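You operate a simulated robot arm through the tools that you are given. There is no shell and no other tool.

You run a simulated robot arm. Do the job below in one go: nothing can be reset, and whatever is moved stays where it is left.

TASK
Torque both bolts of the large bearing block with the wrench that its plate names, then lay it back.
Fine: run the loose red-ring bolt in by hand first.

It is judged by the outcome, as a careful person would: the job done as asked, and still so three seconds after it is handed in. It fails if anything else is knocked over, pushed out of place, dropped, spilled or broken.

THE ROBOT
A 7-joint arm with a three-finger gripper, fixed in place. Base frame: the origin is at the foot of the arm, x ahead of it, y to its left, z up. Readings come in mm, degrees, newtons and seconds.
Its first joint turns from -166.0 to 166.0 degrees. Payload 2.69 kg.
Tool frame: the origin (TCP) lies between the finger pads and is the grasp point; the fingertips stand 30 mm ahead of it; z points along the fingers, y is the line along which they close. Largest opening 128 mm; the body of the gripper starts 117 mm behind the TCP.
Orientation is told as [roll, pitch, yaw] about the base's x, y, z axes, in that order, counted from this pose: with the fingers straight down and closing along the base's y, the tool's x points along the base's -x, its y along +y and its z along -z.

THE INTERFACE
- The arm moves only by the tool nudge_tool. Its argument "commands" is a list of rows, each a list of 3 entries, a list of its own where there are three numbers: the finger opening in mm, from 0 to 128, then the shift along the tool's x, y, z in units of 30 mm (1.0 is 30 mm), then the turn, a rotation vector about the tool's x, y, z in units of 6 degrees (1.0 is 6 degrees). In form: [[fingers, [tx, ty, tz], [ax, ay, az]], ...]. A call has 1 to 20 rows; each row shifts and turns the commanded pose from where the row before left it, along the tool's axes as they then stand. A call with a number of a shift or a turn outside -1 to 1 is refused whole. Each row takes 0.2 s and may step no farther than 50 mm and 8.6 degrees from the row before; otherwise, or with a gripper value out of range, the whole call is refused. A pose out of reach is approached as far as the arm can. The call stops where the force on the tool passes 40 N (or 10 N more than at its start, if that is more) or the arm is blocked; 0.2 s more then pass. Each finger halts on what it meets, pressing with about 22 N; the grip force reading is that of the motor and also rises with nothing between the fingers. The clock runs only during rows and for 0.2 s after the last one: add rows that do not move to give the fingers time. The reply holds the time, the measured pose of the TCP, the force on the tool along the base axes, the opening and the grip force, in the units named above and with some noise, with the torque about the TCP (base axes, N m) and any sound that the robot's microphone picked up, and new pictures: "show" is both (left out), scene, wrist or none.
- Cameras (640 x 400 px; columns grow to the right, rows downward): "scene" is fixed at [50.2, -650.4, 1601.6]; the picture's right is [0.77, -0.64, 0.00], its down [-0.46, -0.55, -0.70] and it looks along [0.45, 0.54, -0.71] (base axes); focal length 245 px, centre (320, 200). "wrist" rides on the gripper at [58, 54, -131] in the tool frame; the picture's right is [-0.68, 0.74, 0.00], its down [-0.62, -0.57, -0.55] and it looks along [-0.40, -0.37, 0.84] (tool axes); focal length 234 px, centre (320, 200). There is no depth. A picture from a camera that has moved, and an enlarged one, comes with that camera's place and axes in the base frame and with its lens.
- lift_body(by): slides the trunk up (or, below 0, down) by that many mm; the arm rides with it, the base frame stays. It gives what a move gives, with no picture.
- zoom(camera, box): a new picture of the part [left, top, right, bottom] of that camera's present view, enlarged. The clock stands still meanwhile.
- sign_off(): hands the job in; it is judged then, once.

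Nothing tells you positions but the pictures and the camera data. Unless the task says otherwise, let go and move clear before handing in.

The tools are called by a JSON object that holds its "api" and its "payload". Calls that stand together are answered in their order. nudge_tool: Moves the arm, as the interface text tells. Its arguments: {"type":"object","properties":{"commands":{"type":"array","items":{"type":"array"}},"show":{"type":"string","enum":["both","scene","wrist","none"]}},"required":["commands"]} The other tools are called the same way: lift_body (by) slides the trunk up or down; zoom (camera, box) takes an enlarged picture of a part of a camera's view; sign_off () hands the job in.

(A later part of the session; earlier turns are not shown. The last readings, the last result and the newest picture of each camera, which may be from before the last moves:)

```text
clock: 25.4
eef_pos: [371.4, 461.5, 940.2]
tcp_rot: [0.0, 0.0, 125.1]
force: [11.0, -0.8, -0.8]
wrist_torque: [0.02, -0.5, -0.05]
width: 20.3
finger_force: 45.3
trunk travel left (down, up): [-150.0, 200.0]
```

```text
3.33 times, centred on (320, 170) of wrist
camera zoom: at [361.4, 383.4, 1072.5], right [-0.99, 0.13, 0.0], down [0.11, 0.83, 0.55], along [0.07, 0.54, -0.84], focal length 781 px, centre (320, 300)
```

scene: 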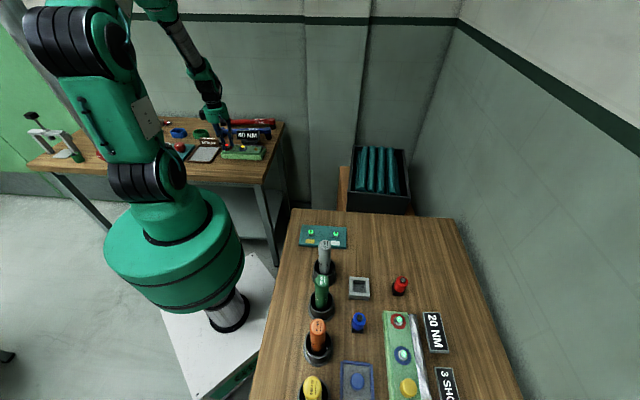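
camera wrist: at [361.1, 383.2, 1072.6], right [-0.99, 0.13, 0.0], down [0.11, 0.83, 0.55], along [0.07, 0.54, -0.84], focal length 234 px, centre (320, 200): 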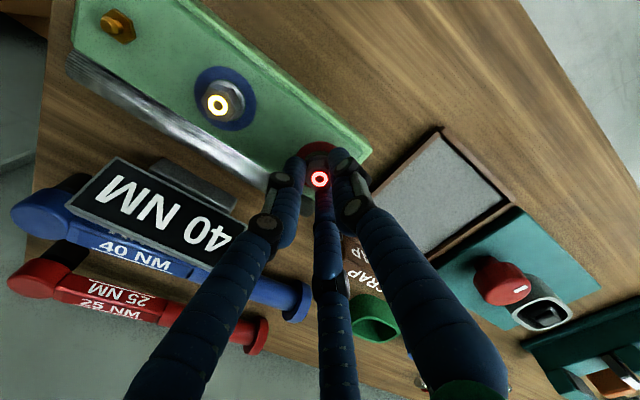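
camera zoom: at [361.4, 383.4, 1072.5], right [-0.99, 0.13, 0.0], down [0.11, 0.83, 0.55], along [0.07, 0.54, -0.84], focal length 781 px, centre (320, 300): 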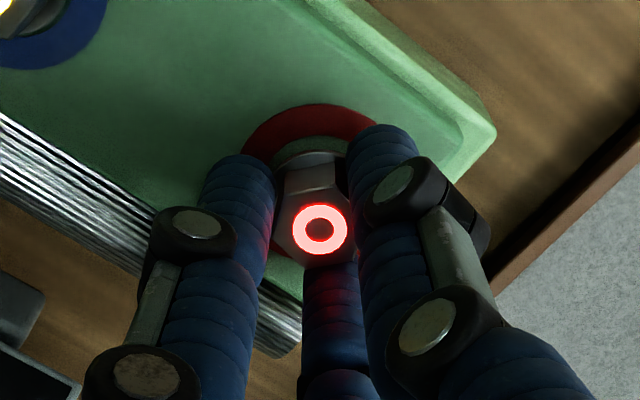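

The grip holds with an 11 N side load along +x, meaning the tool sits slightly off the bolt axis. I'll shift 1 mm in +x and start a small clockwise turn to feel how it goes.

{"api": "nudge_tool", "payload": {"commands": [[0, [0.019, -0.027, 0], [0, 0, 0]], [0, [0, 0, 0], [0, 0, 0]]], "show": "none"}}

{"api": "nudge_tool", "payload": {"commands": [[0, [0, 0, 0], [0, 0, 0.5]], [0, [0, 0, 0], [0, 0, 0.5]], [0, [0, 0, 0], [0, 0, 0.5]], [0, [0, 0, 0], [0, 0, 0.5]]], "show": "none"}}

{"api": "zoom", "payload": {"camera": "wrist", "box": [260, 110, 380, 230]}}

```text
clock: 26.0
eef_pos: [372.3, 461.0, 941.6]
tcp_rot: [0.0, -0.1, 125.0]
force: [-1.7, 4.7, 3.0]
wrist_torque: [0.26, 0.26, 0.02]
width: 20.5
finger_force: 44.7
trunk travel left (down, up): [-150.0, 200.0]
```

```text
clock: 27.0
eef_pos: [372.7, 463.5, 941.0]
tcp_rot: [-0.1, 0.0, 113.0]
force: [-2.2, 2.4, 8.8]
wrist_torque: [-0.01, 0.1, 0.01]
width: 20.2
finger_force: 44.7
trunk travel left (down, up): [-150.0, 200.0]
```

```text
3.33 times, centred on (320, 170) of wrist
camera zoom: at [345.2, 387.3, 1072.5], right [-0.94, 0.33, 0.0], down [0.28, 0.79, 0.55], along [0.18, 0.52, -0.84], focal length 781 px, centre (320, 300)
```

zoom: 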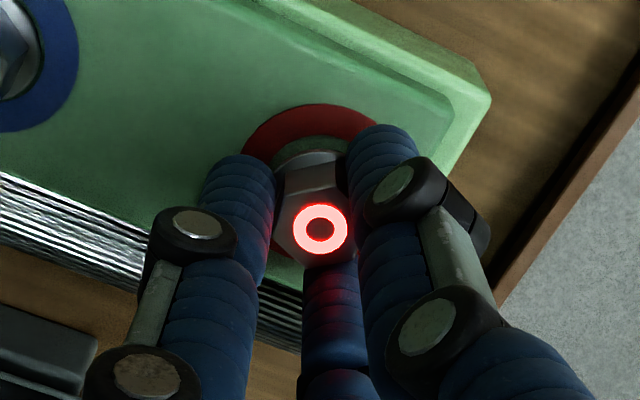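

The hex turned along with the fingers by 12°. I'll continue the turn and watch the vertical force and the light.

{"api": "nudge_tool", "payload": {"commands": [[0, [0, 0, 0], [0, 0, 1]], [0, [0, 0, 0], [0, 0, 1]], [0, [0, 0, 0], [0, 0, 1]], [0, [0, 0, 0], [0, 0, 1]]], "show": "none"}}

{"api": "zoom", "payload": {"camera": "wrist", "box": [260, 110, 380, 230]}}

{"api": "zoom", "payload": {"camera": "scene", "box": [205, 110, 275, 170]}}

```text
clock: 28.0
eef_pos: [372.0, 462.7, 941.6]
tcp_rot: [-0.1, -0.1, 88.9]
force: [0.0, 1.7, 12.0]
wrist_torque: [-0.1, -0.03, 0.05]
width: 20.4
finger_force: 45.3
trunk travel left (down, up): [-150.0, 200.0]
```

```text
3.33 times, centred on (320, 170) of wrist
camera zoom: at [316.9, 404.5, 1072.4], right [-0.72, 0.69, 0.0], down [0.58, 0.6, 0.55], along [0.38, 0.4, -0.84], focal length 781 px, centre (320, 300)
```

zoom: 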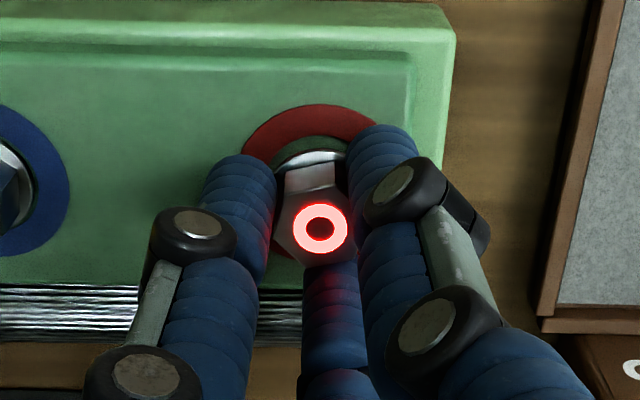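

```text
6.67 times, centred on (240, 140) of scene
camera zoom: at [50.2, -650.4, 1601.6], right [0.77, -0.64, 0.0], down [-0.46, -0.55, -0.7], along [0.45, 0.54, -0.71], focal length 1631 px, centre (853, 600)
```

zoom: 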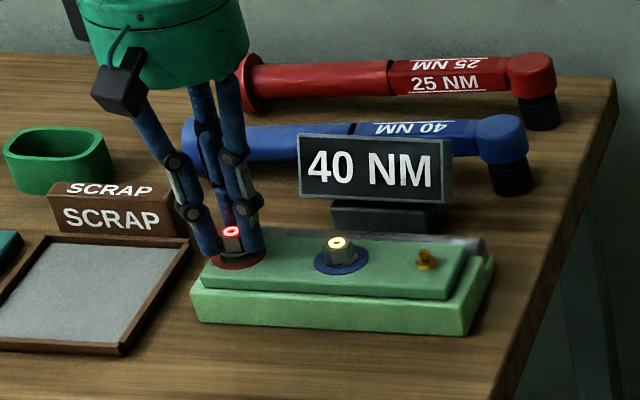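

The light is still red and a vertical push of about 12 N has built up. I'll turn another 60° in two steps and watch how the vertical force evolves.

{"api": "nudge_tool", "payload": {"commands": [[0, [0, 0, 0], [0, 0, 1]], [0, [0, 0, 0], [0, 0, 1]], [0, [0, 0, 0], [0, 0, 1]], [0, [0, 0, 0], [0, 0, 1]], [0, [0, 0, 0], [0, 0, 1]]], "show": "none"}}

{"api": "nudge_tool", "payload": {"commands": [[0, [0, 0, 0], [0, 0, 1]], [0, [0, 0, 0], [0, 0, 1]], [0, [0, 0, 0], [0, 0, 1]], [0, [0, 0, 0], [0, 0, 1]], [0, [0, 0, 0], [0, 0, 1]]], "show": "none"}}

{"api": "zoom", "payload": {"camera": "wrist", "box": [260, 110, 380, 230]}}

{"api": "zoom", "payload": {"camera": "scene", "box": [205, 110, 275, 170]}}

```text
clock: 29.2
eef_pos: [371.5, 461.7, 939.5]
tcp_rot: [-0.1, -0.1, 58.9]
force: [-2.2, 4.5, 18.8]
wrist_torque: [0.08, 0.13, 0.03]
width: 20.3
finger_force: 44.9
trunk travel left (down, up): [-150.0, 200.0]
```

```text
clock: 30.4
eef_pos: [371.5, 462.7, 940.0]
tcp_rot: [0.0, 0.0, 29.0]
force: [0.3, 3.0, 15.8]
wrist_torque: [0.08, -0.12, 0.06]
width: 20.4
finger_force: 45.0
trunk travel left (down, up): [-150.0, 200.0]
```

```text
3.33 times, centred on (320, 170) of wrist
camera zoom: at [294.5, 480.7, 1072.3], right [0.23, 0.97, 0.0], down [0.81, -0.2, 0.55], along [0.53, -0.13, -0.84], focal length 781 px, centre (320, 300)
```

zoom: 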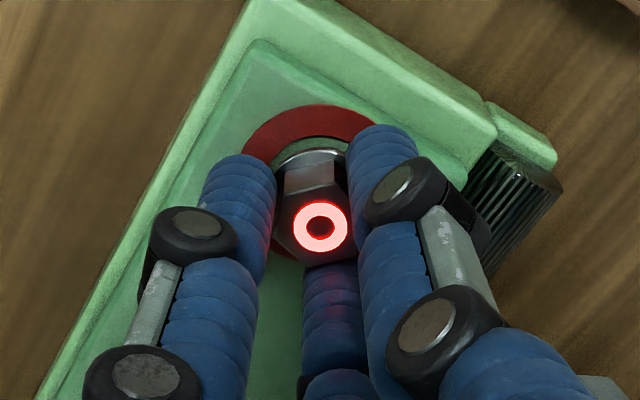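

```text
6.67 times, centred on (240, 140) of scene
camera zoom: at [50.2, -650.4, 1601.6], right [0.77, -0.64, 0.0], down [-0.46, -0.55, -0.7], along [0.45, 0.54, -0.71], focal length 1631 px, centre (853, 600)
```

zoom: 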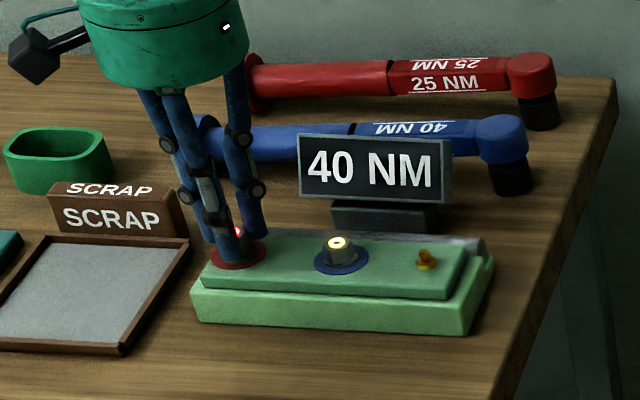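

The hex keeps turning with the fingers. I'll complete this half turn to -55°, then release to measure whether the head has gone down.

{"api": "nudge_tool", "payload": {"commands": [[0, [0, 0, 0], [0, 0, 1]], [0, [0, 0, 0], [0, 0, 1]], [0, [0, 0, 0], [0, 0, 1]], [0, [0, 0, 0], [0, 0, 1]], [0, [0, 0, 0], [0, 0, 1]], [0, [0, 0, 0], [0, 0, 1]], [0, [0, 0, 0], [0, 0, 1]]], "show": "none"}}

{"api": "nudge_tool", "payload": {"commands": [[0, [0, 0, 0], [0, 0, 1]], [0, [0, 0, 0], [0, 0, 1]], [0, [0, 0, 0], [0, 0, 1]], [0, [0, 0, 0], [0, 0, 1]], [0, [0, 0, 0], [0, 0, 1]], [0, [0, 0, 0], [0, 0, 1]], [0, [0, 0, 0], [0, 0, 1]]], "show": "none"}}

{"api": "zoom", "payload": {"camera": "wrist", "box": [260, 110, 380, 230]}}

```text
clock: 32.0
eef_pos: [371.9, 462.5, 941.3]
tcp_rot: [0.0, -0.1, -13.0]
force: [-3.5, 7.9, 15.4]
wrist_torque: [0.05, 0.28, 0.04]
width: 20.2
finger_force: 45.2
trunk travel left (down, up): [-150.0, 200.0]
```

```text
clock: 33.6
eef_pos: [373.0, 461.3, 939.8]
tcp_rot: [0.0, 0.0, -55.2]
force: [-2.3, 9.7, 6.7]
wrist_torque: [0.28, -0.1, 0.0]
width: 20.1
finger_force: 44.6
trunk travel left (down, up): [-150.0, 200.0]
```

```text
3.33 times, centred on (320, 170) of wrist
camera zoom: at [382.3, 540.9, 1072.0], right [0.99, -0.13, 0.0], down [-0.11, -0.83, 0.55], along [-0.07, -0.54, -0.84], focal length 781 px, centre (320, 300)
```

zoom: 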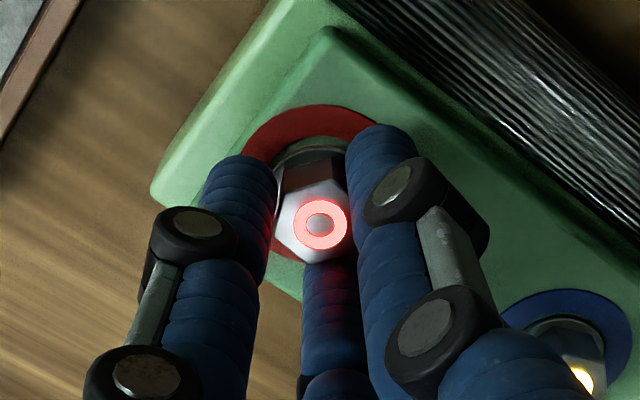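

The light ring moved up in the picture by about 4 px, so the head has gone down about 1–1.5 mm in half a turn. Clockwise is right. I'll open the fingers in place and look at the released bolt.

{"api": "nudge_tool", "payload": {"commands": [[36, [0, 0, 0], [0, 0, 0]], [36, [0, 0, 0], [0, 0, 0]]], "show": "none"}}

{"api": "zoom", "payload": {"camera": "wrist", "box": [260, 110, 380, 230]}}

{"api": "zoom", "payload": {"camera": "scene", "box": [218, 135, 274, 170]}}

```text
clock: 34.2
eef_pos: [372.4, 461.7, 940.6]
tcp_rot: [0.0, -0.1, -55.0]
force: [-0.1, -0.6, 0.4]
wrist_torque: [0.02, -0.01, 0.02]
width: 35.7
finger_force: 0.1
trunk travel left (down, up): [-150.0, 200.0]
```

```text
3.33 times, centred on (320, 170) of wrist
camera zoom: at [382.2, 540.5, 1071.8], right [0.99, -0.13, 0.0], down [-0.11, -0.83, 0.55], along [-0.07, -0.54, -0.84], focal length 781 px, centre (320, 300)
```

zoom: 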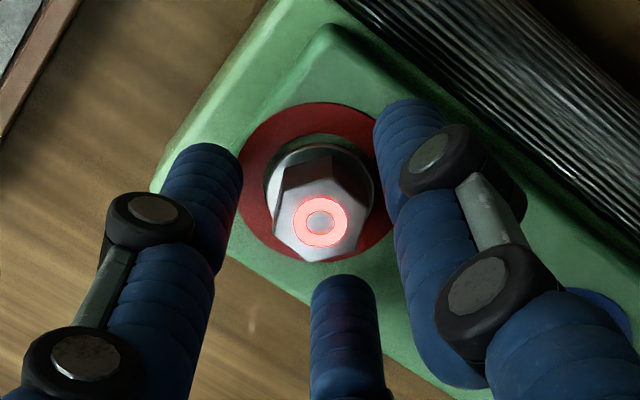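

```text
11.43 times, centred on (246, 152) of scene
camera zoom: at [50.2, -650.4, 1601.6], right [0.77, -0.64, 0.0], down [-0.46, -0.55, -0.7], along [0.45, 0.54, -0.71], focal length 2796 px, centre (1166, 743)
```

zoom: 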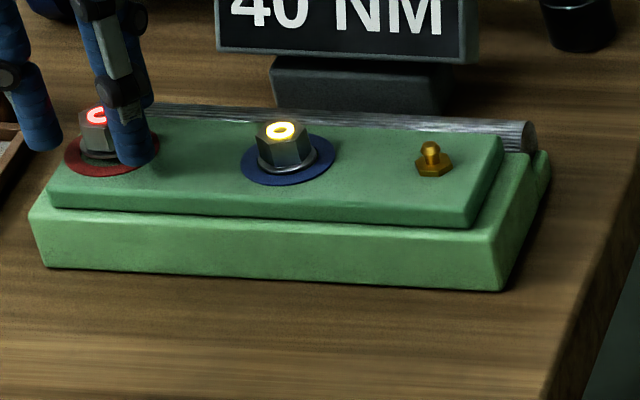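

The scene and wrist views both show the head down about 3 mm after the half turn, so roughly 250° more is needed. I'll turn the open fingers back around the bolt for the next stroke.

{"api": "nudge_tool", "payload": {"commands": [[36, [0, 0, 0], [0, 0, -1]], [36, [0, 0, 0], [0, 0, -1]], [36, [0, 0, 0], [0, 0, -1]], [36, [0, 0, 0], [0, 0, -1]], [36, [0, 0, 0], [0, 0, -1]], [36, [0, 0, 0], [0, 0, -1]], [36, [0, 0, 0], [0, 0, -1]], [36, [0, 0, 0], [0, 0, -1]], [36, [0, 0, 0], [0, 0, -1]], [36, [0, 0, 0], [0, 0, -1]], [36, [0, 0, 0], [0, 0, -1]], [36, [0, 0, 0], [0, 0, -1]], [36, [0, 0, 0], [0, 0, -1]], [36, [0, 0, 0], [0, 0, -1]], [36, [0, 0, 0], [0, 0, -1]], [36, [0, 0, 0], [0, 0, -1]], [36, [0, 0, 0], [0, 0, -1]], [36, [0, 0, 0], [0, 0, -1]], [36, [0, 0, 0], [0, 0, -1]], [36, [0, 0, 0], [0, 0, -1]]], "show": "none"}}

{"api": "nudge_tool", "payload": {"commands": [[36, [0, 0, 0], [0, 0, -1]], [36, [0, 0, 0], [0, 0, -1]], [36, [0, 0, 0], [0, 0, -1]], [36, [0, 0, 0], [0, 0, -1]], [36, [0, 0, 0], [0, 0, -1]], [36, [0, 0, 0], [0, 0, -1]], [36, [0, 0, 0], [0, 0, -1]], [36, [0, 0, 0], [0, 0, -1]], [36, [0, 0, 0], [0, 0, -1]], [36, [0, 0, 0], [0, 0, -1]], [36, [0, 0, 0], [0, 0, -1]], [36, [0, 0, 0], [0, 0, -1]], [36, [0, 0, 0], [0, 0, -1]], [36, [0, 0, 0], [0, 0, -1]], [36, [0, 0, 0], [0, 0, -1]], [36, [0, 0, 0], [0, 0, -1]], [36, [0, 0, 0], [0, 0, -1]], [36, [0, 0, 0], [0, 0, -1]], [36, [0, 0, 0], [0, 0, -1]], [36, [0, 0, 0], [0, 0, -1]]], "show": "both"}}

{"api": "zoom", "payload": {"camera": "wrist", "box": [260, 110, 380, 230]}}

```text
clock: 38.4
eef_pos: [371.3, 462.3, 940.9]
tcp_rot: [0.0, -0.1, 65.2]
force: [-0.2, 0.1, -0.5]
wrist_torque: [-0.02, -0.01, -0.02]
width: 36.1
finger_force: 0.1
trunk travel left (down, up): [-150.0, 200.0]
```

```text
clock: 42.6
eef_pos: [372.5, 462.0, 940.9]
tcp_rot: [0.1, 0.0, -174.8]
force: [-0.8, -0.4, 0.0]
wrist_torque: [0.01, 0.01, 0.02]
width: 36.0
finger_force: 0.1
trunk travel left (down, up): [-150.0, 200.0]
camera wrist: at [434.9, 413.6, 1072.4], right [-0.61, -0.79, 0.0], down [-0.66, 0.51, 0.55], along [-0.44, 0.33, -0.84], focal length 234 px, centre (320, 200)
```

scene: 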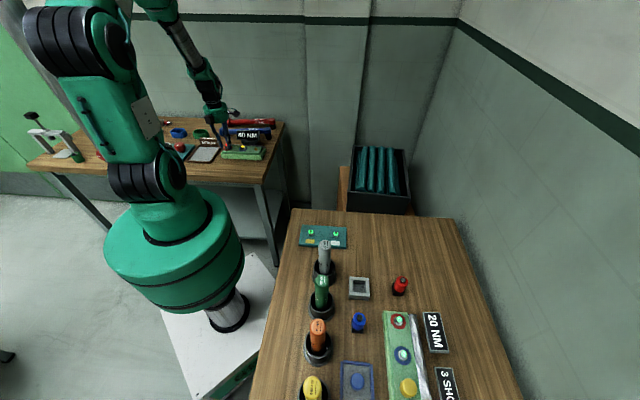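
wrist: 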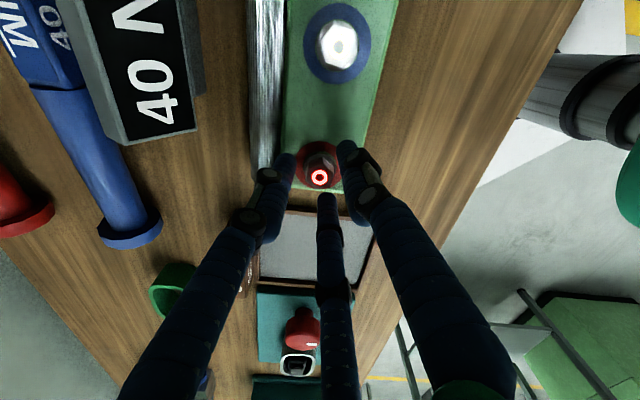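

```text
3.33 times, centred on (320, 170) of wrist
camera zoom: at [434.9, 413.6, 1072.4], right [-0.61, -0.79, 0.0], down [-0.66, 0.51, 0.55], along [-0.44, 0.33, -0.84], focal length 781 px, centre (320, 300)
```

zoom: 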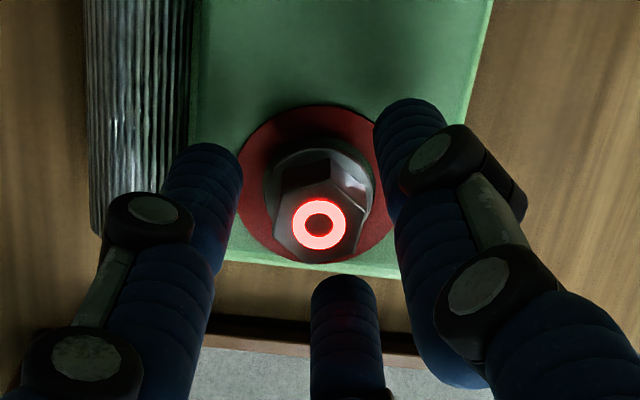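

The fingers reached yaw 185° and line up with the flats again. I'll lower 2 mm, close on the head, then turn clockwise while following the bolt down slightly.

{"api": "nudge_tool", "payload": {"commands": [[36, [0, 0, 0.06], [0, 0, 0]], [0, [0, 0, 0], [0, 0, 0]], [0, [0, 0, 0], [0, 0, 0]], [0, [0, 0, 0], [0, 0, 0]]], "show": "none"}}

{"api": "nudge_tool", "payload": {"commands": [[0, [0, 0, 0.0033], [0, 0, 1]], [0, [0, 0, 0.0033], [0, 0, 1]], [0, [0, 0, 0.0033], [0, 0, 1]], [0, [0, 0, 0.0033], [0, 0, 1]], [0, [0, 0, 0.0033], [0, 0, 1]], [0, [0, 0, 0.0033], [0, 0, 1]], [0, [0, 0, 0.0033], [0, 0, 1]], [0, [0, 0, 0.0033], [0, 0, 1]], [0, [0, 0, 0.0033], [0, 0, 1]], [0, [0, 0, 0.0033], [0, 0, 1]]], "show": "none"}}

{"api": "zoom", "payload": {"camera": "wrist", "box": [260, 110, 380, 230]}}

```text
clock: 43.6
eef_pos: [372.2, 462.1, 938.4]
tcp_rot: [0.0, 0.0, -174.9]
force: [-1.9, 3.9, -2.7]
wrist_torque: [0.12, 0.19, -0.01]
width: 20.3
finger_force: 44.9
trunk travel left (down, up): [-150.0, 200.0]
```

```text
clock: 45.8
eef_pos: [372.4, 462.0, 938.2]
tcp_rot: [0.0, -0.1, 124.9]
force: [0.3, 1.2, 17.3]
wrist_torque: [-0.04, -0.07, -0.03]
width: 19.9
finger_force: 44.8
trunk travel left (down, up): [-150.0, 200.0]
```

```text
3.33 times, centred on (320, 170) of wrist
camera zoom: at [361.2, 383.3, 1069.9], right [-0.99, 0.13, 0.0], down [0.11, 0.83, 0.55], along [0.07, 0.54, -0.84], focal length 781 px, centre (320, 300)
```

zoom: 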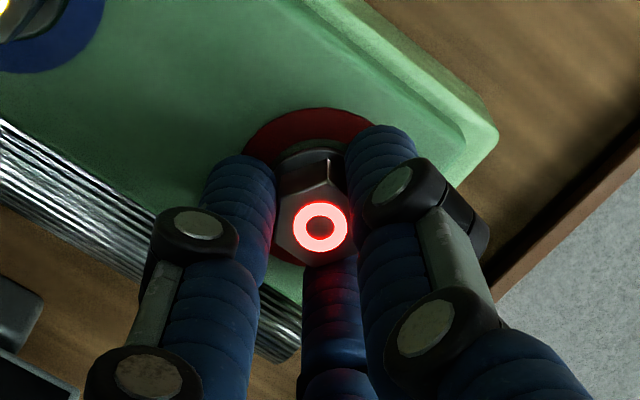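

The bolt follows, and the light is still red. I'll keep turning clockwise.

{"api": "nudge_tool", "payload": {"commands": [[0, [0, 0, 0.0033], [0, 0, 1]], [0, [0, 0, 0.0033], [0, 0, 1]], [0, [0, 0, 0.0033], [0, 0, 1]], [0, [0, 0, 0.0033], [0, 0, 1]], [0, [0, 0, 0.0033], [0, 0, 1]], [0, [0, 0, 0.0033], [0, 0, 1]], [0, [0, 0, 0.0033], [0, 0, 1]], [0, [0, 0, 0.0033], [0, 0, 1]], [0, [0, 0, 0.0033], [0, 0, 1]], [0, [0, 0, 0.0033], [0, 0, 1]]], "show": "none"}}

{"api": "nudge_tool", "payload": {"commands": [[0, [0, 0, 0.0033], [0, 0, 1]], [0, [0, 0, 0.0033], [0, 0, 1]], [0, [0, 0, 0.0033], [0, 0, 1]], [0, [0, 0, 0.0033], [0, 0, 1]], [0, [0, 0, 0.0033], [0, 0, 1]], [0, [0, 0, 0.0033], [0, 0, 1]], [0, [0, 0, 0.0033], [0, 0, 1]], [0, [0, 0, 0.0033], [0, 0, 1]], [0, [0, 0, 0.0033], [0, 0, 1]], [0, [0, 0, 0.0033], [0, 0, 1]]], "show": "none"}}

{"api": "zoom", "payload": {"camera": "wrist", "box": [260, 110, 380, 230]}}

```text
clock: 48.0
eef_pos: [372.5, 461.9, 936.6]
tcp_rot: [0.0, 0.0, 65.0]
force: [4.0, 10.5, 6.7]
wrist_torque: [0.44, -0.19, 0.14]
width: 20.5
finger_force: 45.2
trunk travel left (down, up): [-150.0, 200.0]
```

```text
clock: 50.2
eef_pos: [371.7, 462.1, 935.4]
tcp_rot: [-0.1, -0.1, 4.9]
force: [5.2, 1.4, 1.9]
wrist_torque: [0.14, -0.03, 0.19]
width: 20.4
finger_force: 44.9
trunk travel left (down, up): [-150.0, 200.0]
```

```text
3.33 times, centred on (320, 170) of wrist
camera zoom: at [308.9, 510.7, 1067.2], right [0.61, 0.79, 0.0], down [0.66, -0.51, 0.55], along [0.43, -0.34, -0.84], focal length 781 px, centre (320, 300)
```

zoom: 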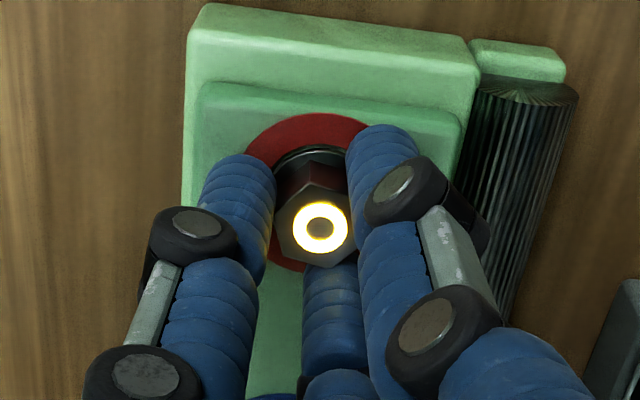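

The red-ring bolt's light turned amber like the blue one, so it's run in and seated. I'll release it, rise straight up and look.

{"api": "nudge_tool", "payload": {"commands": [[40, [0, 0, 0], [0, 0, 0]], [40, [0, 0, 0], [0, 0, 0]], [40, [0, 0, -1], [0, 0, 0]], [40, [0, 0, -1], [0, 0, 0]], [40, [0, 0, -1], [0, 0, 0]], [40, [0, 0, -1], [0, 0, 0]], [128, [0, 0, -1], [0, 0, 0]]], "show": "both"}}

{"api": "zoom", "payload": {"camera": "wrist", "box": [225, 50, 415, 200]}}

{"api": "zoom", "payload": {"camera": "scene", "box": [218, 135, 274, 170]}}

```text
clock: 51.8
eef_pos: [372.8, 462.0, 1087.8]
tcp_rot: [0.1, 0.0, 5.1]
force: [1.4, -0.6, 0.2]
wrist_torque: [-0.03, -0.02, -0.01]
width: 126.5
finger_force: 0.0
trunk travel left (down, up): [-150.0, 200.0]
camera wrist: at [308.8, 510.9, 1218.0], right [0.61, 0.79, 0.0], down [0.66, -0.51, 0.55], along [0.43, -0.33, -0.84], focal length 234 px, centre (320, 200)
```

scene: 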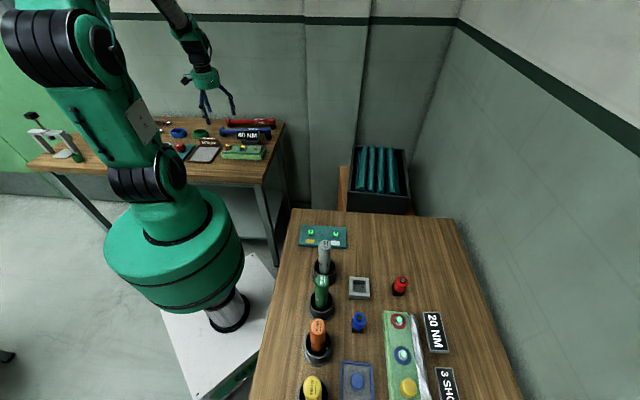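
wrist: 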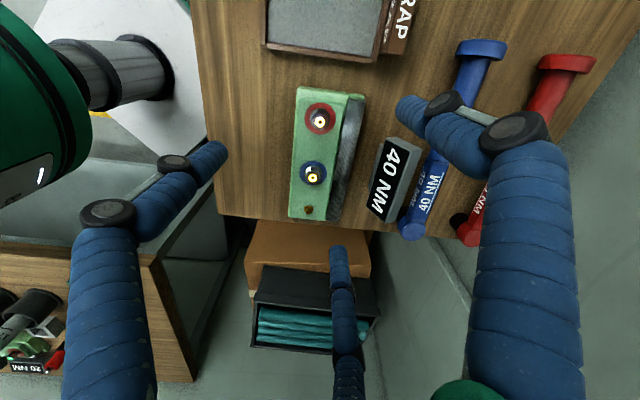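

```text
2.67 times, centred on (320, 125) of wrist
camera zoom: at [308.8, 510.9, 1218.0], right [0.61, 0.79, 0.0], down [0.66, -0.51, 0.55], along [0.43, -0.33, -0.84], focal length 624 px, centre (320, 400)
```

zoom: 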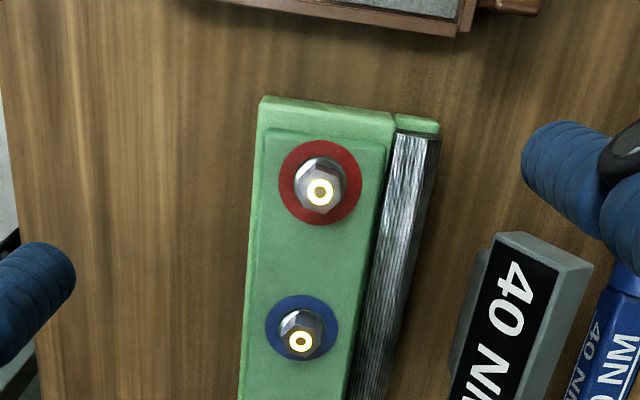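

```text
11.43 times, centred on (246, 152) of scene
camera zoom: at [50.2, -650.4, 1601.6], right [0.77, -0.64, 0.0], down [-0.46, -0.55, -0.7], along [0.45, 0.54, -0.71], focal length 2796 px, centre (1166, 743)
```

zoom: 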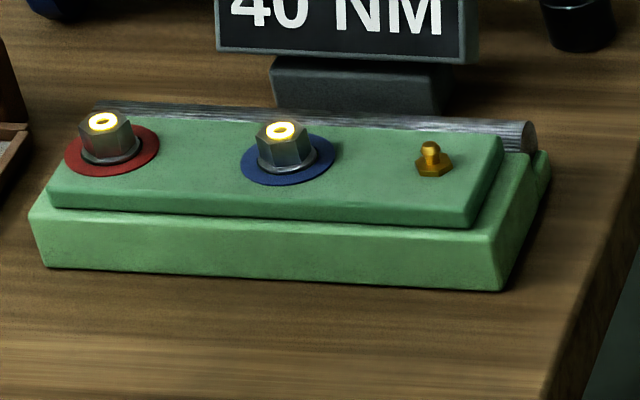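

Both bolts now sit at the same height with amber lights, so the run-in is done. Next I'll move over the blue 40 NM wrench with the hand turned to yaw 135°, so the clockwise stroke stays inside the tested wrist range, and measure it.

{"api": "nudge_tool", "payload": {"commands": [[128, [-0.877, 0.311, 0], [0, 0, 0]], [128, [-0.877, 0.311, 0], [0, 0, 0]], [128, [-0.877, 0.311, 0], [0, 0, 0]], [128, [-0.877, 0.311, 0], [0, 0, 0]], [128, [-0.877, 0.311, 0], [0, 0, 0]], [128, [0, 0, 0], [0, 0, -1]], [128, [0, 0, 0], [0, 0, -1]], [128, [0, 0, 0], [0, 0, -1]], [128, [0, 0, 0], [0, 0, -1]], [128, [0, 0, 0], [0, 0, -1]], [128, [0, 0, 0], [0, 0, -1]], [128, [0, 0, 0], [0, 0, -1]], [128, [0, 0, 0], [0, 0, -1]], [128, [0, 0, 0], [0, 0, -1]], [128, [0, 0, 0], [0, 0, -1]], [128, [0, 0, 0], [0, 0, -1]], [128, [0, 0, 0], [0, 0, -1]], [128, [0, 0, 0], [0, 0, -1]], [128, [0, 0, 0], [0, 0, -1]]], "show": "none"}}

{"api": "nudge_tool", "payload": {"commands": [[128, [0, 0, 0], [0, 0, -1]], [128, [0, 0, 0], [0, 0, -1]], [128, [0, 0, 0], [0, 0, -1]], [128, [0, 0, 0], [0, 0, -1]], [128, [0, 0, 0], [0, 0, -1]], [128, [0, 0, 0], [0, 0, -1]], [128, [0, 0, 0], [0, 0, -1]], [128, [0, 0, 0], [0, 0, -0.667]]], "show": "both"}}

{"api": "zoom", "payload": {"camera": "wrist", "box": [140, 40, 500, 265]}}

```text
clock: 55.8
eef_pos: [499.3, 519.7, 1085.8]
tcp_rot: [0.0, 0.0, 89.1]
force: [-0.8, -0.2, 0.2]
wrist_torque: [0.02, 0.01, 0.01]
width: 128.0
finger_force: 0.1
trunk travel left (down, up): [-150.0, 200.0]
```

```text
clock: 57.6
eef_pos: [499.7, 521.3, 1084.6]
tcp_rot: [0.0, 0.0, 135.1]
force: [0.6, -0.4, 0.1]
wrist_torque: [0.04, 0.03, -0.02]
width: 127.7
finger_force: 0.1
trunk travel left (down, up): [-150.0, 200.0]
camera wrist: at [502.3, 440.9, 1217.7], right [-1.0, -0.04, 0.0], down [-0.04, 0.84, 0.55], along [-0.02, 0.55, -0.84], focal length 234 px, centre (320, 200)
```

scene: 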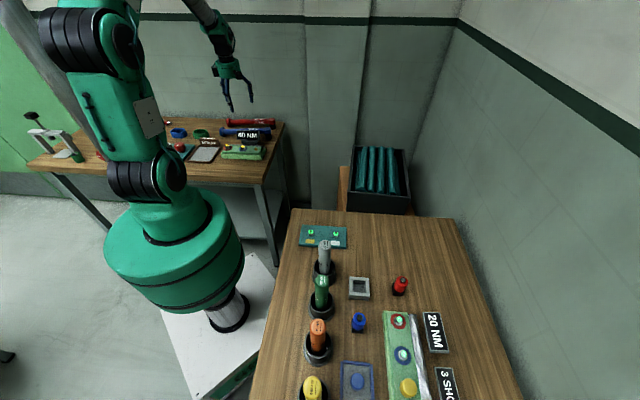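
wrist: 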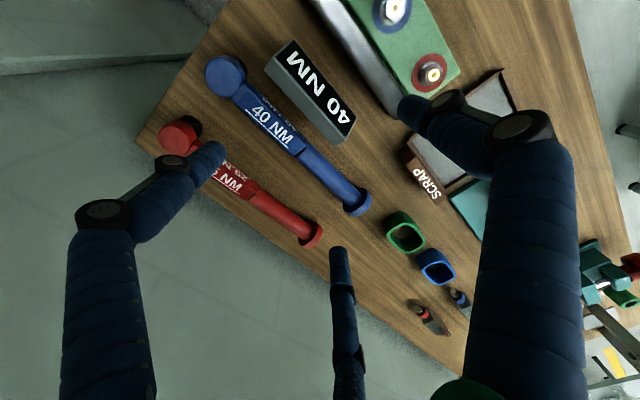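

```text
1.78 times, centred on (320, 152) of wrist
camera zoom: at [502.3, 440.9, 1217.7], right [-1.0, -0.04, 0.0], down [-0.04, 0.84, 0.55], along [-0.02, 0.55, -0.84], focal length 416 px, centre (320, 284)
```

zoom: 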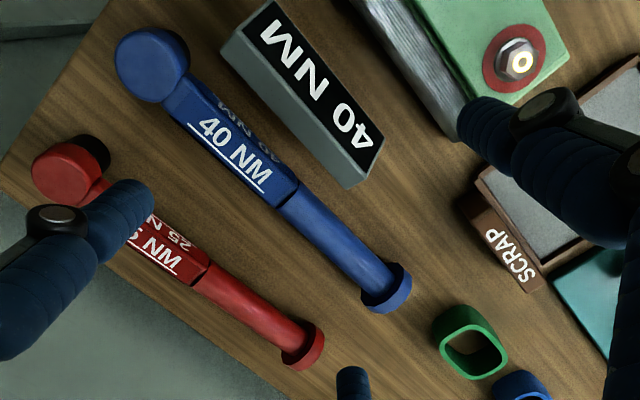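

I have a clear view of the wrench. Its head is around (612, 475) with the top at z ≈ 907, its handle end is around (430, 661), and the box-to-handle junction is around (523, 565). I'll zoom for width, neighbours and the junction.

{"api": "zoom", "payload": {"camera": "wrist", "box": [195, 40, 385, 225]}}

{"api": "zoom", "payload": {"camera": "wrist", "box": [255, 100, 345, 190]}}

{"api": "zoom", "payload": {"camera": "scene", "box": [215, 110, 285, 150]}}

{"api": "zoom", "payload": {"camera": "wrist", "box": [195, 45, 275, 125]}}

```text
2.16 times, centred on (290, 132) of wrist
camera zoom: at [502.3, 440.9, 1217.7], right [-1.0, -0.04, 0.0], down [-0.04, 0.84, 0.55], along [-0.02, 0.55, -0.84], focal length 506 px, centre (385, 346)
```

zoom: 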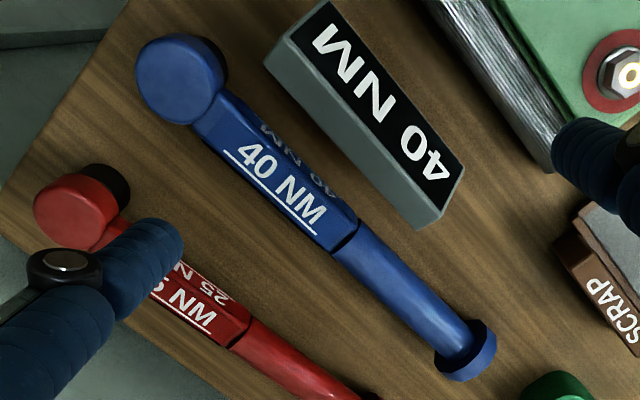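

```text
4.44 times, centred on (300, 145) of wrist
camera zoom: at [502.3, 440.9, 1217.7], right [-1.0, -0.04, 0.0], down [-0.04, 0.84, 0.55], along [-0.02, 0.55, -0.84], focal length 1041 px, centre (409, 444)
```

zoom: 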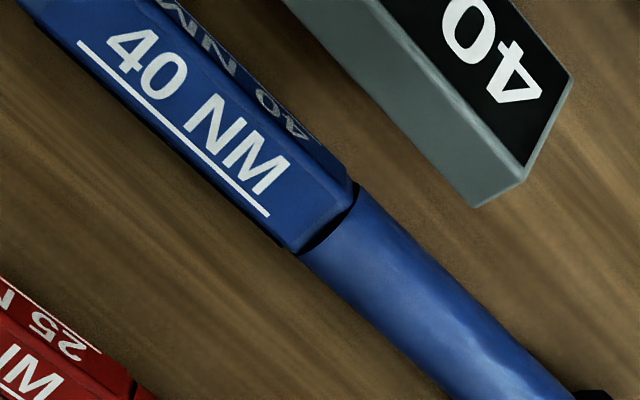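

```text
9.14 times, centred on (250, 130) of scene
camera zoom: at [50.2, -650.4, 1601.6], right [0.77, -0.64, 0.0], down [-0.46, -0.55, -0.7], along [0.45, 0.54, -0.71], focal length 2237 px, centre (960, 840)
```

zoom: 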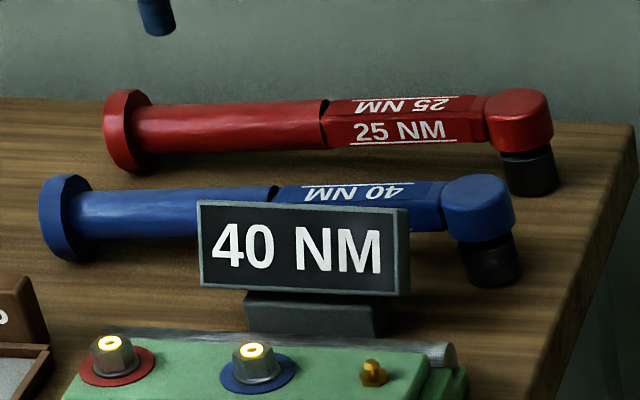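

```text
5.00 times, centred on (235, 85) of wrist
camera zoom: at [502.3, 440.9, 1217.7], right [-1.0, -0.04, 0.0], down [-0.04, 0.84, 0.55], along [-0.02, 0.55, -0.84], focal length 1171 px, centre (745, 775)
```

zoom: 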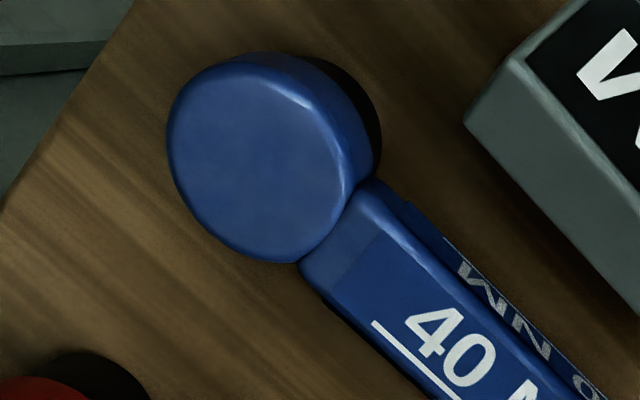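

The wrench has a box-shaped body about 28 mm wide from the head to the junction, with a gap of about 35 mm to the sign. The sign's top is at about z 937, so sweeping the handle over it is out. I'll grip the box with the hand at yaw -45°, so the torque strokes can run on the robot's side of the block where it's clear, and turn the hand now.

{"api": "nudge_tool", "payload": {"commands": [[128, [0, 0, 0], [0, 0, 1]], [128, [0, 0, 0], [0, 0, 1]], [128, [0, 0, 0], [0, 0, 1]], [128, [0, 0, 0], [0, 0, 1]], [128, [0, 0, 0], [0, 0, 1]], [128, [0, 0, 0], [0, 0, 1]], [128, [0, 0, 0], [0, 0, 1]], [128, [0, 0, 0], [0, 0, 1]], [128, [0, 0, 0], [0, 0, 1]], [128, [0, 0, 0], [0, 0, 1]], [128, [0, 0, 0], [0, 0, 1]], [128, [0, 0, 0], [0, 0, 1]], [128, [0, 0, 0], [0, 0, 1]], [128, [0, 0, 0], [0, 0, 1]], [128, [0, 0, 0], [0, 0, 1]], [128, [0, 0, 0], [0, 0, 1]], [128, [0, 0, 0], [0, 0, 1]], [128, [0, 0, 0], [0, 0, 1]], [128, [0, 0, 0], [0, 0, 1]], [128, [0, 0, 0], [0, 0, 1]]], "show": "none"}}

{"api": "nudge_tool", "payload": {"commands": [[128, [0, 0, 0], [0, 0, 1]], [128, [0, 0, 0], [0, 0, 1]], [128, [0, 0, 0], [0, 0, 1]], [128, [0, 0, 0], [0, 0, 1]], [128, [0, 0, 0], [0, 0, 1]], [128, [0, 0, 0], [0, 0, 1]], [128, [0, 0, 0], [0, 0, 1]], [128, [0, 0, 0], [0, 0, 1]], [128, [0, 0, 0], [0, 0, 1]], [128, [0, 0, 0], [0, 0, 1]]], "show": "wrist"}}

{"api": "zoom", "payload": {"camera": "wrist", "box": [220, 0, 460, 150]}}

```text
clock: 61.8
eef_pos: [500.0, 519.5, 1084.4]
tcp_rot: [0.1, 0.0, 15.0]
force: [-0.6, 1.0, -0.3]
wrist_torque: [-0.01, -0.02, 0.0]
width: 128.0
finger_force: 0.0
trunk travel left (down, up): [-150.0, 200.0]
```

```text
clock: 64.0
eef_pos: [500.2, 520.0, 1085.6]
tcp_rot: [0.0, 0.0, -45.0]
force: [0.7, 0.0, -0.1]
wrist_torque: [-0.03, -0.02, -0.03]
width: 127.9
finger_force: 0.0
trunk travel left (down, up): [-150.0, 200.0]
camera wrist: at [495.5, 599.4, 1217.3], right [1.0, 0.04, 0.0], down [0.04, -0.84, 0.55], along [0.02, -0.55, -0.84], focal length 234 px, centre (320, 200)
```

wrist: 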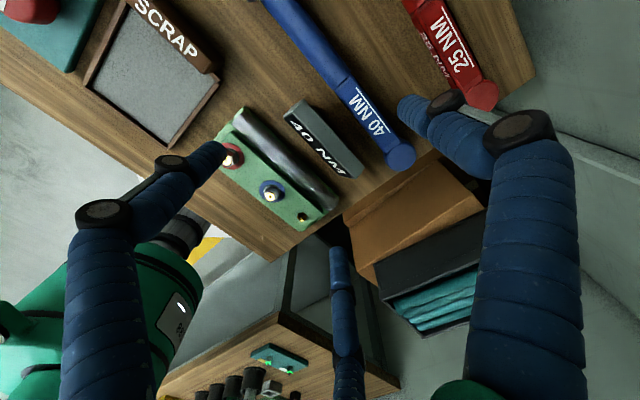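

```text
2.67 times, centred on (340, 75) of wrist
camera zoom: at [495.5, 599.4, 1217.3], right [1.0, 0.04, 0.0], down [0.04, -0.84, 0.55], along [0.02, -0.55, -0.84], focal length 624 px, centre (267, 533)
```

zoom: 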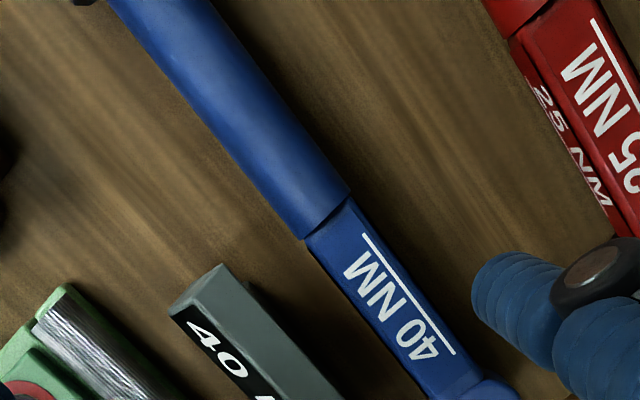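

The junction is at about (524.7, 564.5) and the wrench axis runs at 135°, so I'll grip the box at about (537.5, 551.8). I'll hover above that point with the fingers at 56 mm and check.

{"api": "nudge_tool", "payload": {"commands": [[56, [-0.033, 0.408, 0.917], [0, 0, 0]], [56, [-0.033, 0.408, 0.917], [0, 0, 0]], [56, [-0.033, 0.408, 0.917], [0, 0, 0]], [56, [-0.033, 0.408, 0.917], [0, 0, 0]], [56, [0, 0, 0], [0, 0, 0]]], "show": "both"}}

{"api": "zoom", "payload": {"camera": "wrist", "box": [240, 60, 440, 260]}}

{"api": "zoom", "payload": {"camera": "scene", "box": [205, 80, 295, 160]}}

```text
clock: 65.2
eef_pos: [536.2, 552.3, 973.7]
tcp_rot: [0.1, 0.0, -45.0]
force: [-0.4, 0.1, -0.2]
wrist_torque: [0.01, 0.06, -0.02]
width: 56.1
finger_force: 0.0
trunk travel left (down, up): [-150.0, 200.0]
camera wrist: at [533.7, 631.4, 1106.2], right [1.0, 0.04, 0.0], down [0.04, -0.84, 0.55], along [0.02, -0.55, -0.84], focal length 234 px, centre (320, 200)
```

scene: 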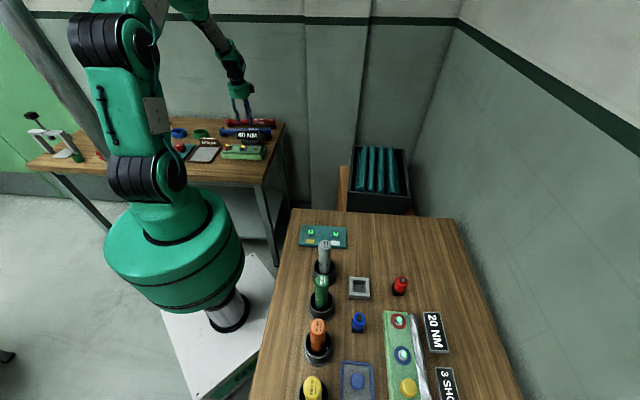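
wrist: 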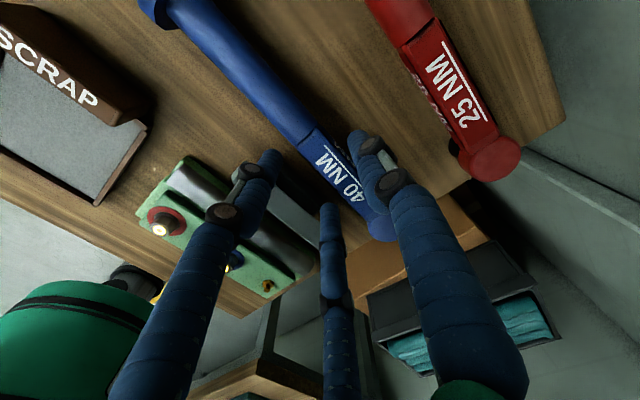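

```text
2.00 times, centred on (340, 160) of wrist
camera zoom: at [533.7, 631.4, 1106.2], right [1.0, 0.04, 0.0], down [0.04, -0.84, 0.55], along [0.02, -0.55, -0.84], focal length 468 px, centre (280, 280)
```

zoom: 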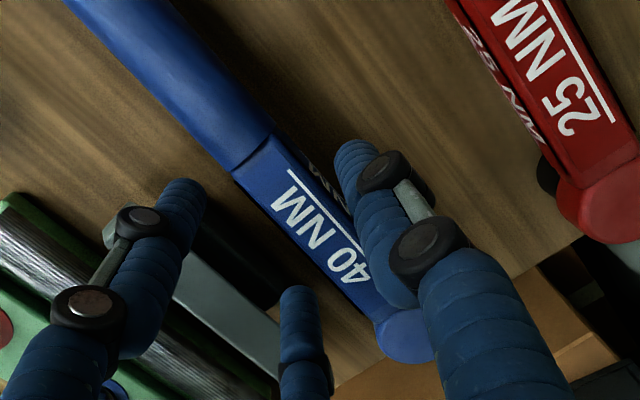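

```text
5.00 times, centred on (250, 120) of scene
camera zoom: at [50.2, -650.4, 1601.6], right [0.77, -0.64, 0.0], down [-0.46, -0.55, -0.7], along [0.45, 0.54, -0.71], focal length 1223 px, centre (670, 600)
```

zoom: 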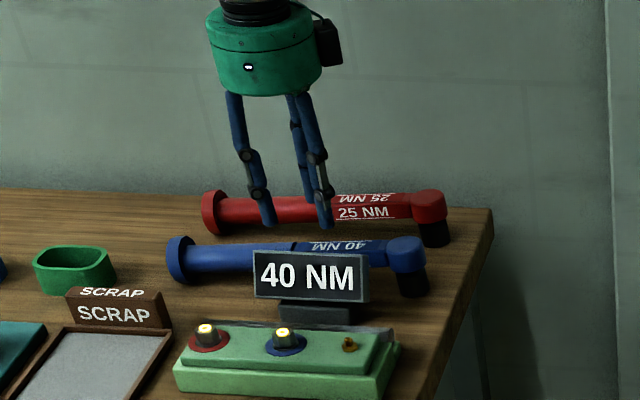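

The fingers straddle the box, and the tool looks about 2 mm too far to the outer side. I'll correct that and descend to just above the gripping height.

{"api": "nudge_tool", "payload": {"commands": [[56, [0, -0.067, 0.6], [0, 0, 0]], [56, [0, 0, 0.6], [0, 0, 0]], [56, [0, 0, 0.6], [0, 0, 0]], [56, [0, 0, 0.4], [0, 0, 0]], [56, [0, 0, 0], [0, 0, 0]]], "show": "both"}}

{"api": "zoom", "payload": {"camera": "wrist", "box": [220, 80, 420, 280]}}

{"api": "zoom", "payload": {"camera": "scene", "box": [205, 95, 285, 155]}}

```text
clock: 66.4
eef_pos: [535.3, 550.5, 908.7]
tcp_rot: [0.1, 0.0, -45.0]
force: [-0.7, -0.7, 1.7]
wrist_torque: [-0.05, 0.13, 0.07]
width: 56.2
finger_force: 0.1
trunk travel left (down, up): [-150.0, 200.0]
camera wrist: at [531.7, 629.8, 1040.8], right [1.0, 0.04, 0.0], down [0.04, -0.84, 0.55], along [0.02, -0.55, -0.84], focal length 234 px, centre (320, 200)
```

scene: 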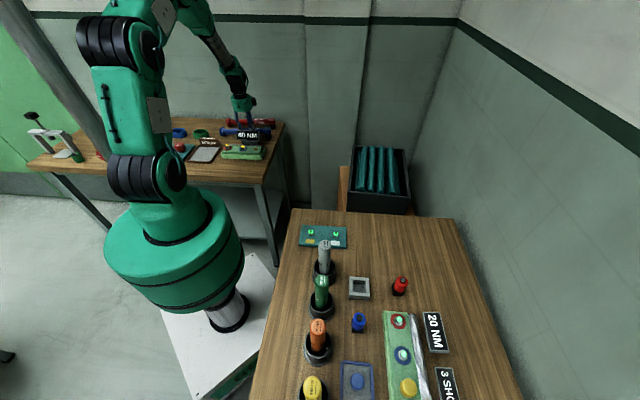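
wrist: 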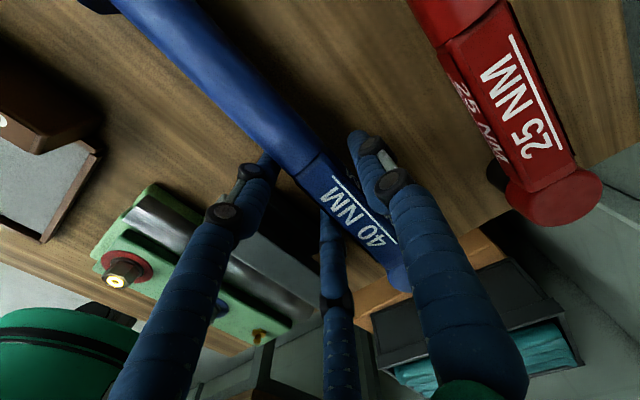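

```text
2.00 times, centred on (320, 180) of wrist
camera zoom: at [531.7, 629.8, 1040.8], right [1.0, 0.04, 0.0], down [0.04, -0.84, 0.55], along [0.02, -0.55, -0.84], focal length 468 px, centre (320, 240)
```

zoom: 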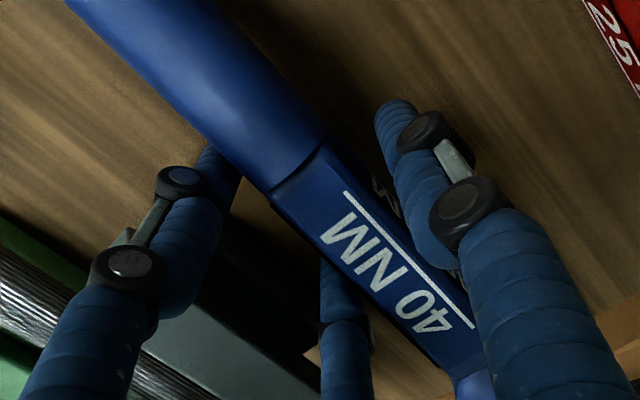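

```text
6.67 times, centred on (245, 125) of scene
camera zoom: at [50.2, -650.4, 1601.6], right [0.77, -0.64, 0.0], down [-0.46, -0.55, -0.7], along [0.45, 0.54, -0.71], focal length 1631 px, centre (820, 700)
```

zoom: 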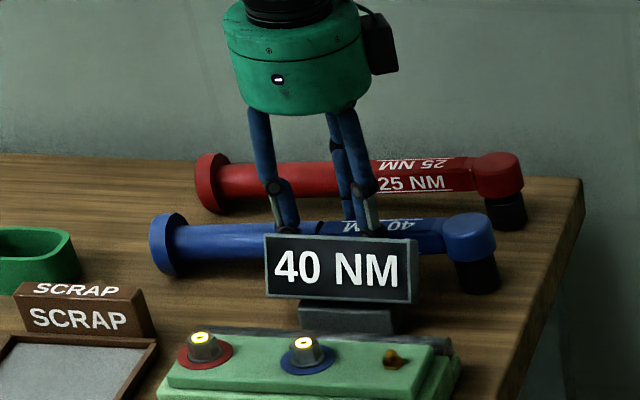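

The wrench box sits between the fingers with no contact. I'll lower the last 12 mm slowly, watching the force.

{"api": "nudge_tool", "payload": {"commands": [[56, [0, 0, 0.1], [0, 0, 0]], [56, [0, 0, 0.1], [0, 0, 0]], [56, [0, 0, 0.1], [0, 0, 0]], [56, [0, 0, 0.08], [0, 0, 0]], [56, [0, 0, 0], [0, 0, 0]]], "show": "none"}}

{"api": "zoom", "payload": {"camera": "wrist", "box": [220, 80, 420, 280]}}

```text
clock: 67.6
eef_pos: [536.2, 550.8, 897.7]
tcp_rot: [0.0, -0.1, -44.9]
force: [-0.4, -0.7, 0.3]
wrist_torque: [0.0, 0.0, 0.02]
width: 56.1
finger_force: 0.0
trunk travel left (down, up): [-150.0, 200.0]
```

```text
2.00 times, centred on (320, 180) of wrist
camera zoom: at [531.5, 629.8, 1029.7], right [1.0, 0.04, 0.0], down [0.04, -0.84, 0.55], along [0.02, -0.55, -0.84], focal length 468 px, centre (320, 240)
```

zoom: 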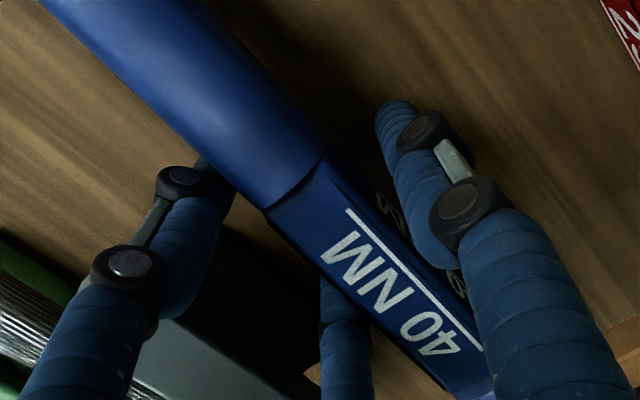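

I'm at grip height (TCP z ≈ 897.7) with no contact. I'll close on the wrench body.

{"api": "nudge_tool", "payload": {"commands": [[40, [0, 0, 0], [0, 0, 0]], [30, [0, 0, 0], [0, 0, 0]], [20, [0, 0, 0], [0, 0, 0]], [0, [0, 0, 0], [0, 0, 0]], [0, [0, 0, 0], [0, 0, 0]], [0, [0, 0, 0], [0, 0, 0]]], "show": "wrist"}}

{"api": "zoom", "payload": {"camera": "scene", "box": [205, 95, 285, 155]}}

```text
clock: 69.0
eef_pos: [535.1, 550.3, 898.4]
tcp_rot: [-0.1, -0.1, -44.8]
force: [0.2, 0.9, 0.4]
wrist_torque: [0.05, -0.07, -0.13]
width: 41.4
finger_force: 21.7
trunk travel left (down, up): [-150.0, 200.0]
camera wrist: at [531.4, 629.8, 1029.8], right [1.0, 0.04, 0.0], down [0.04, -0.84, 0.55], along [0.02, -0.55, -0.84], focal length 234 px, centre (320, 200)
```

wrist: 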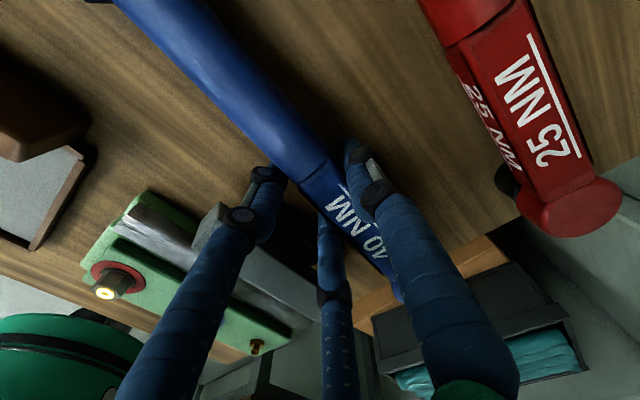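

```text
6.67 times, centred on (245, 125) of scene
camera zoom: at [50.2, -650.4, 1601.6], right [0.77, -0.64, 0.0], down [-0.46, -0.55, -0.7], along [0.45, 0.54, -0.71], focal length 1631 px, centre (820, 700)
```

zoom: 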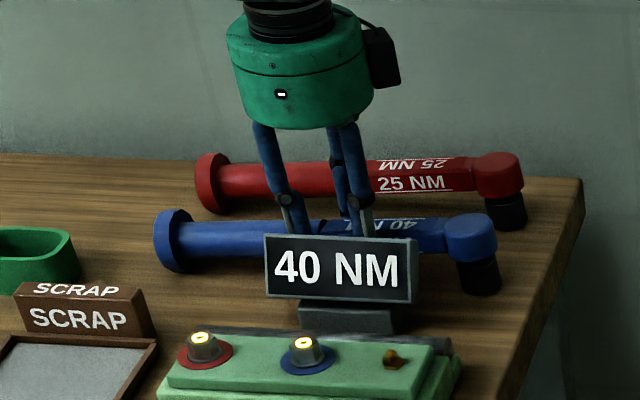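

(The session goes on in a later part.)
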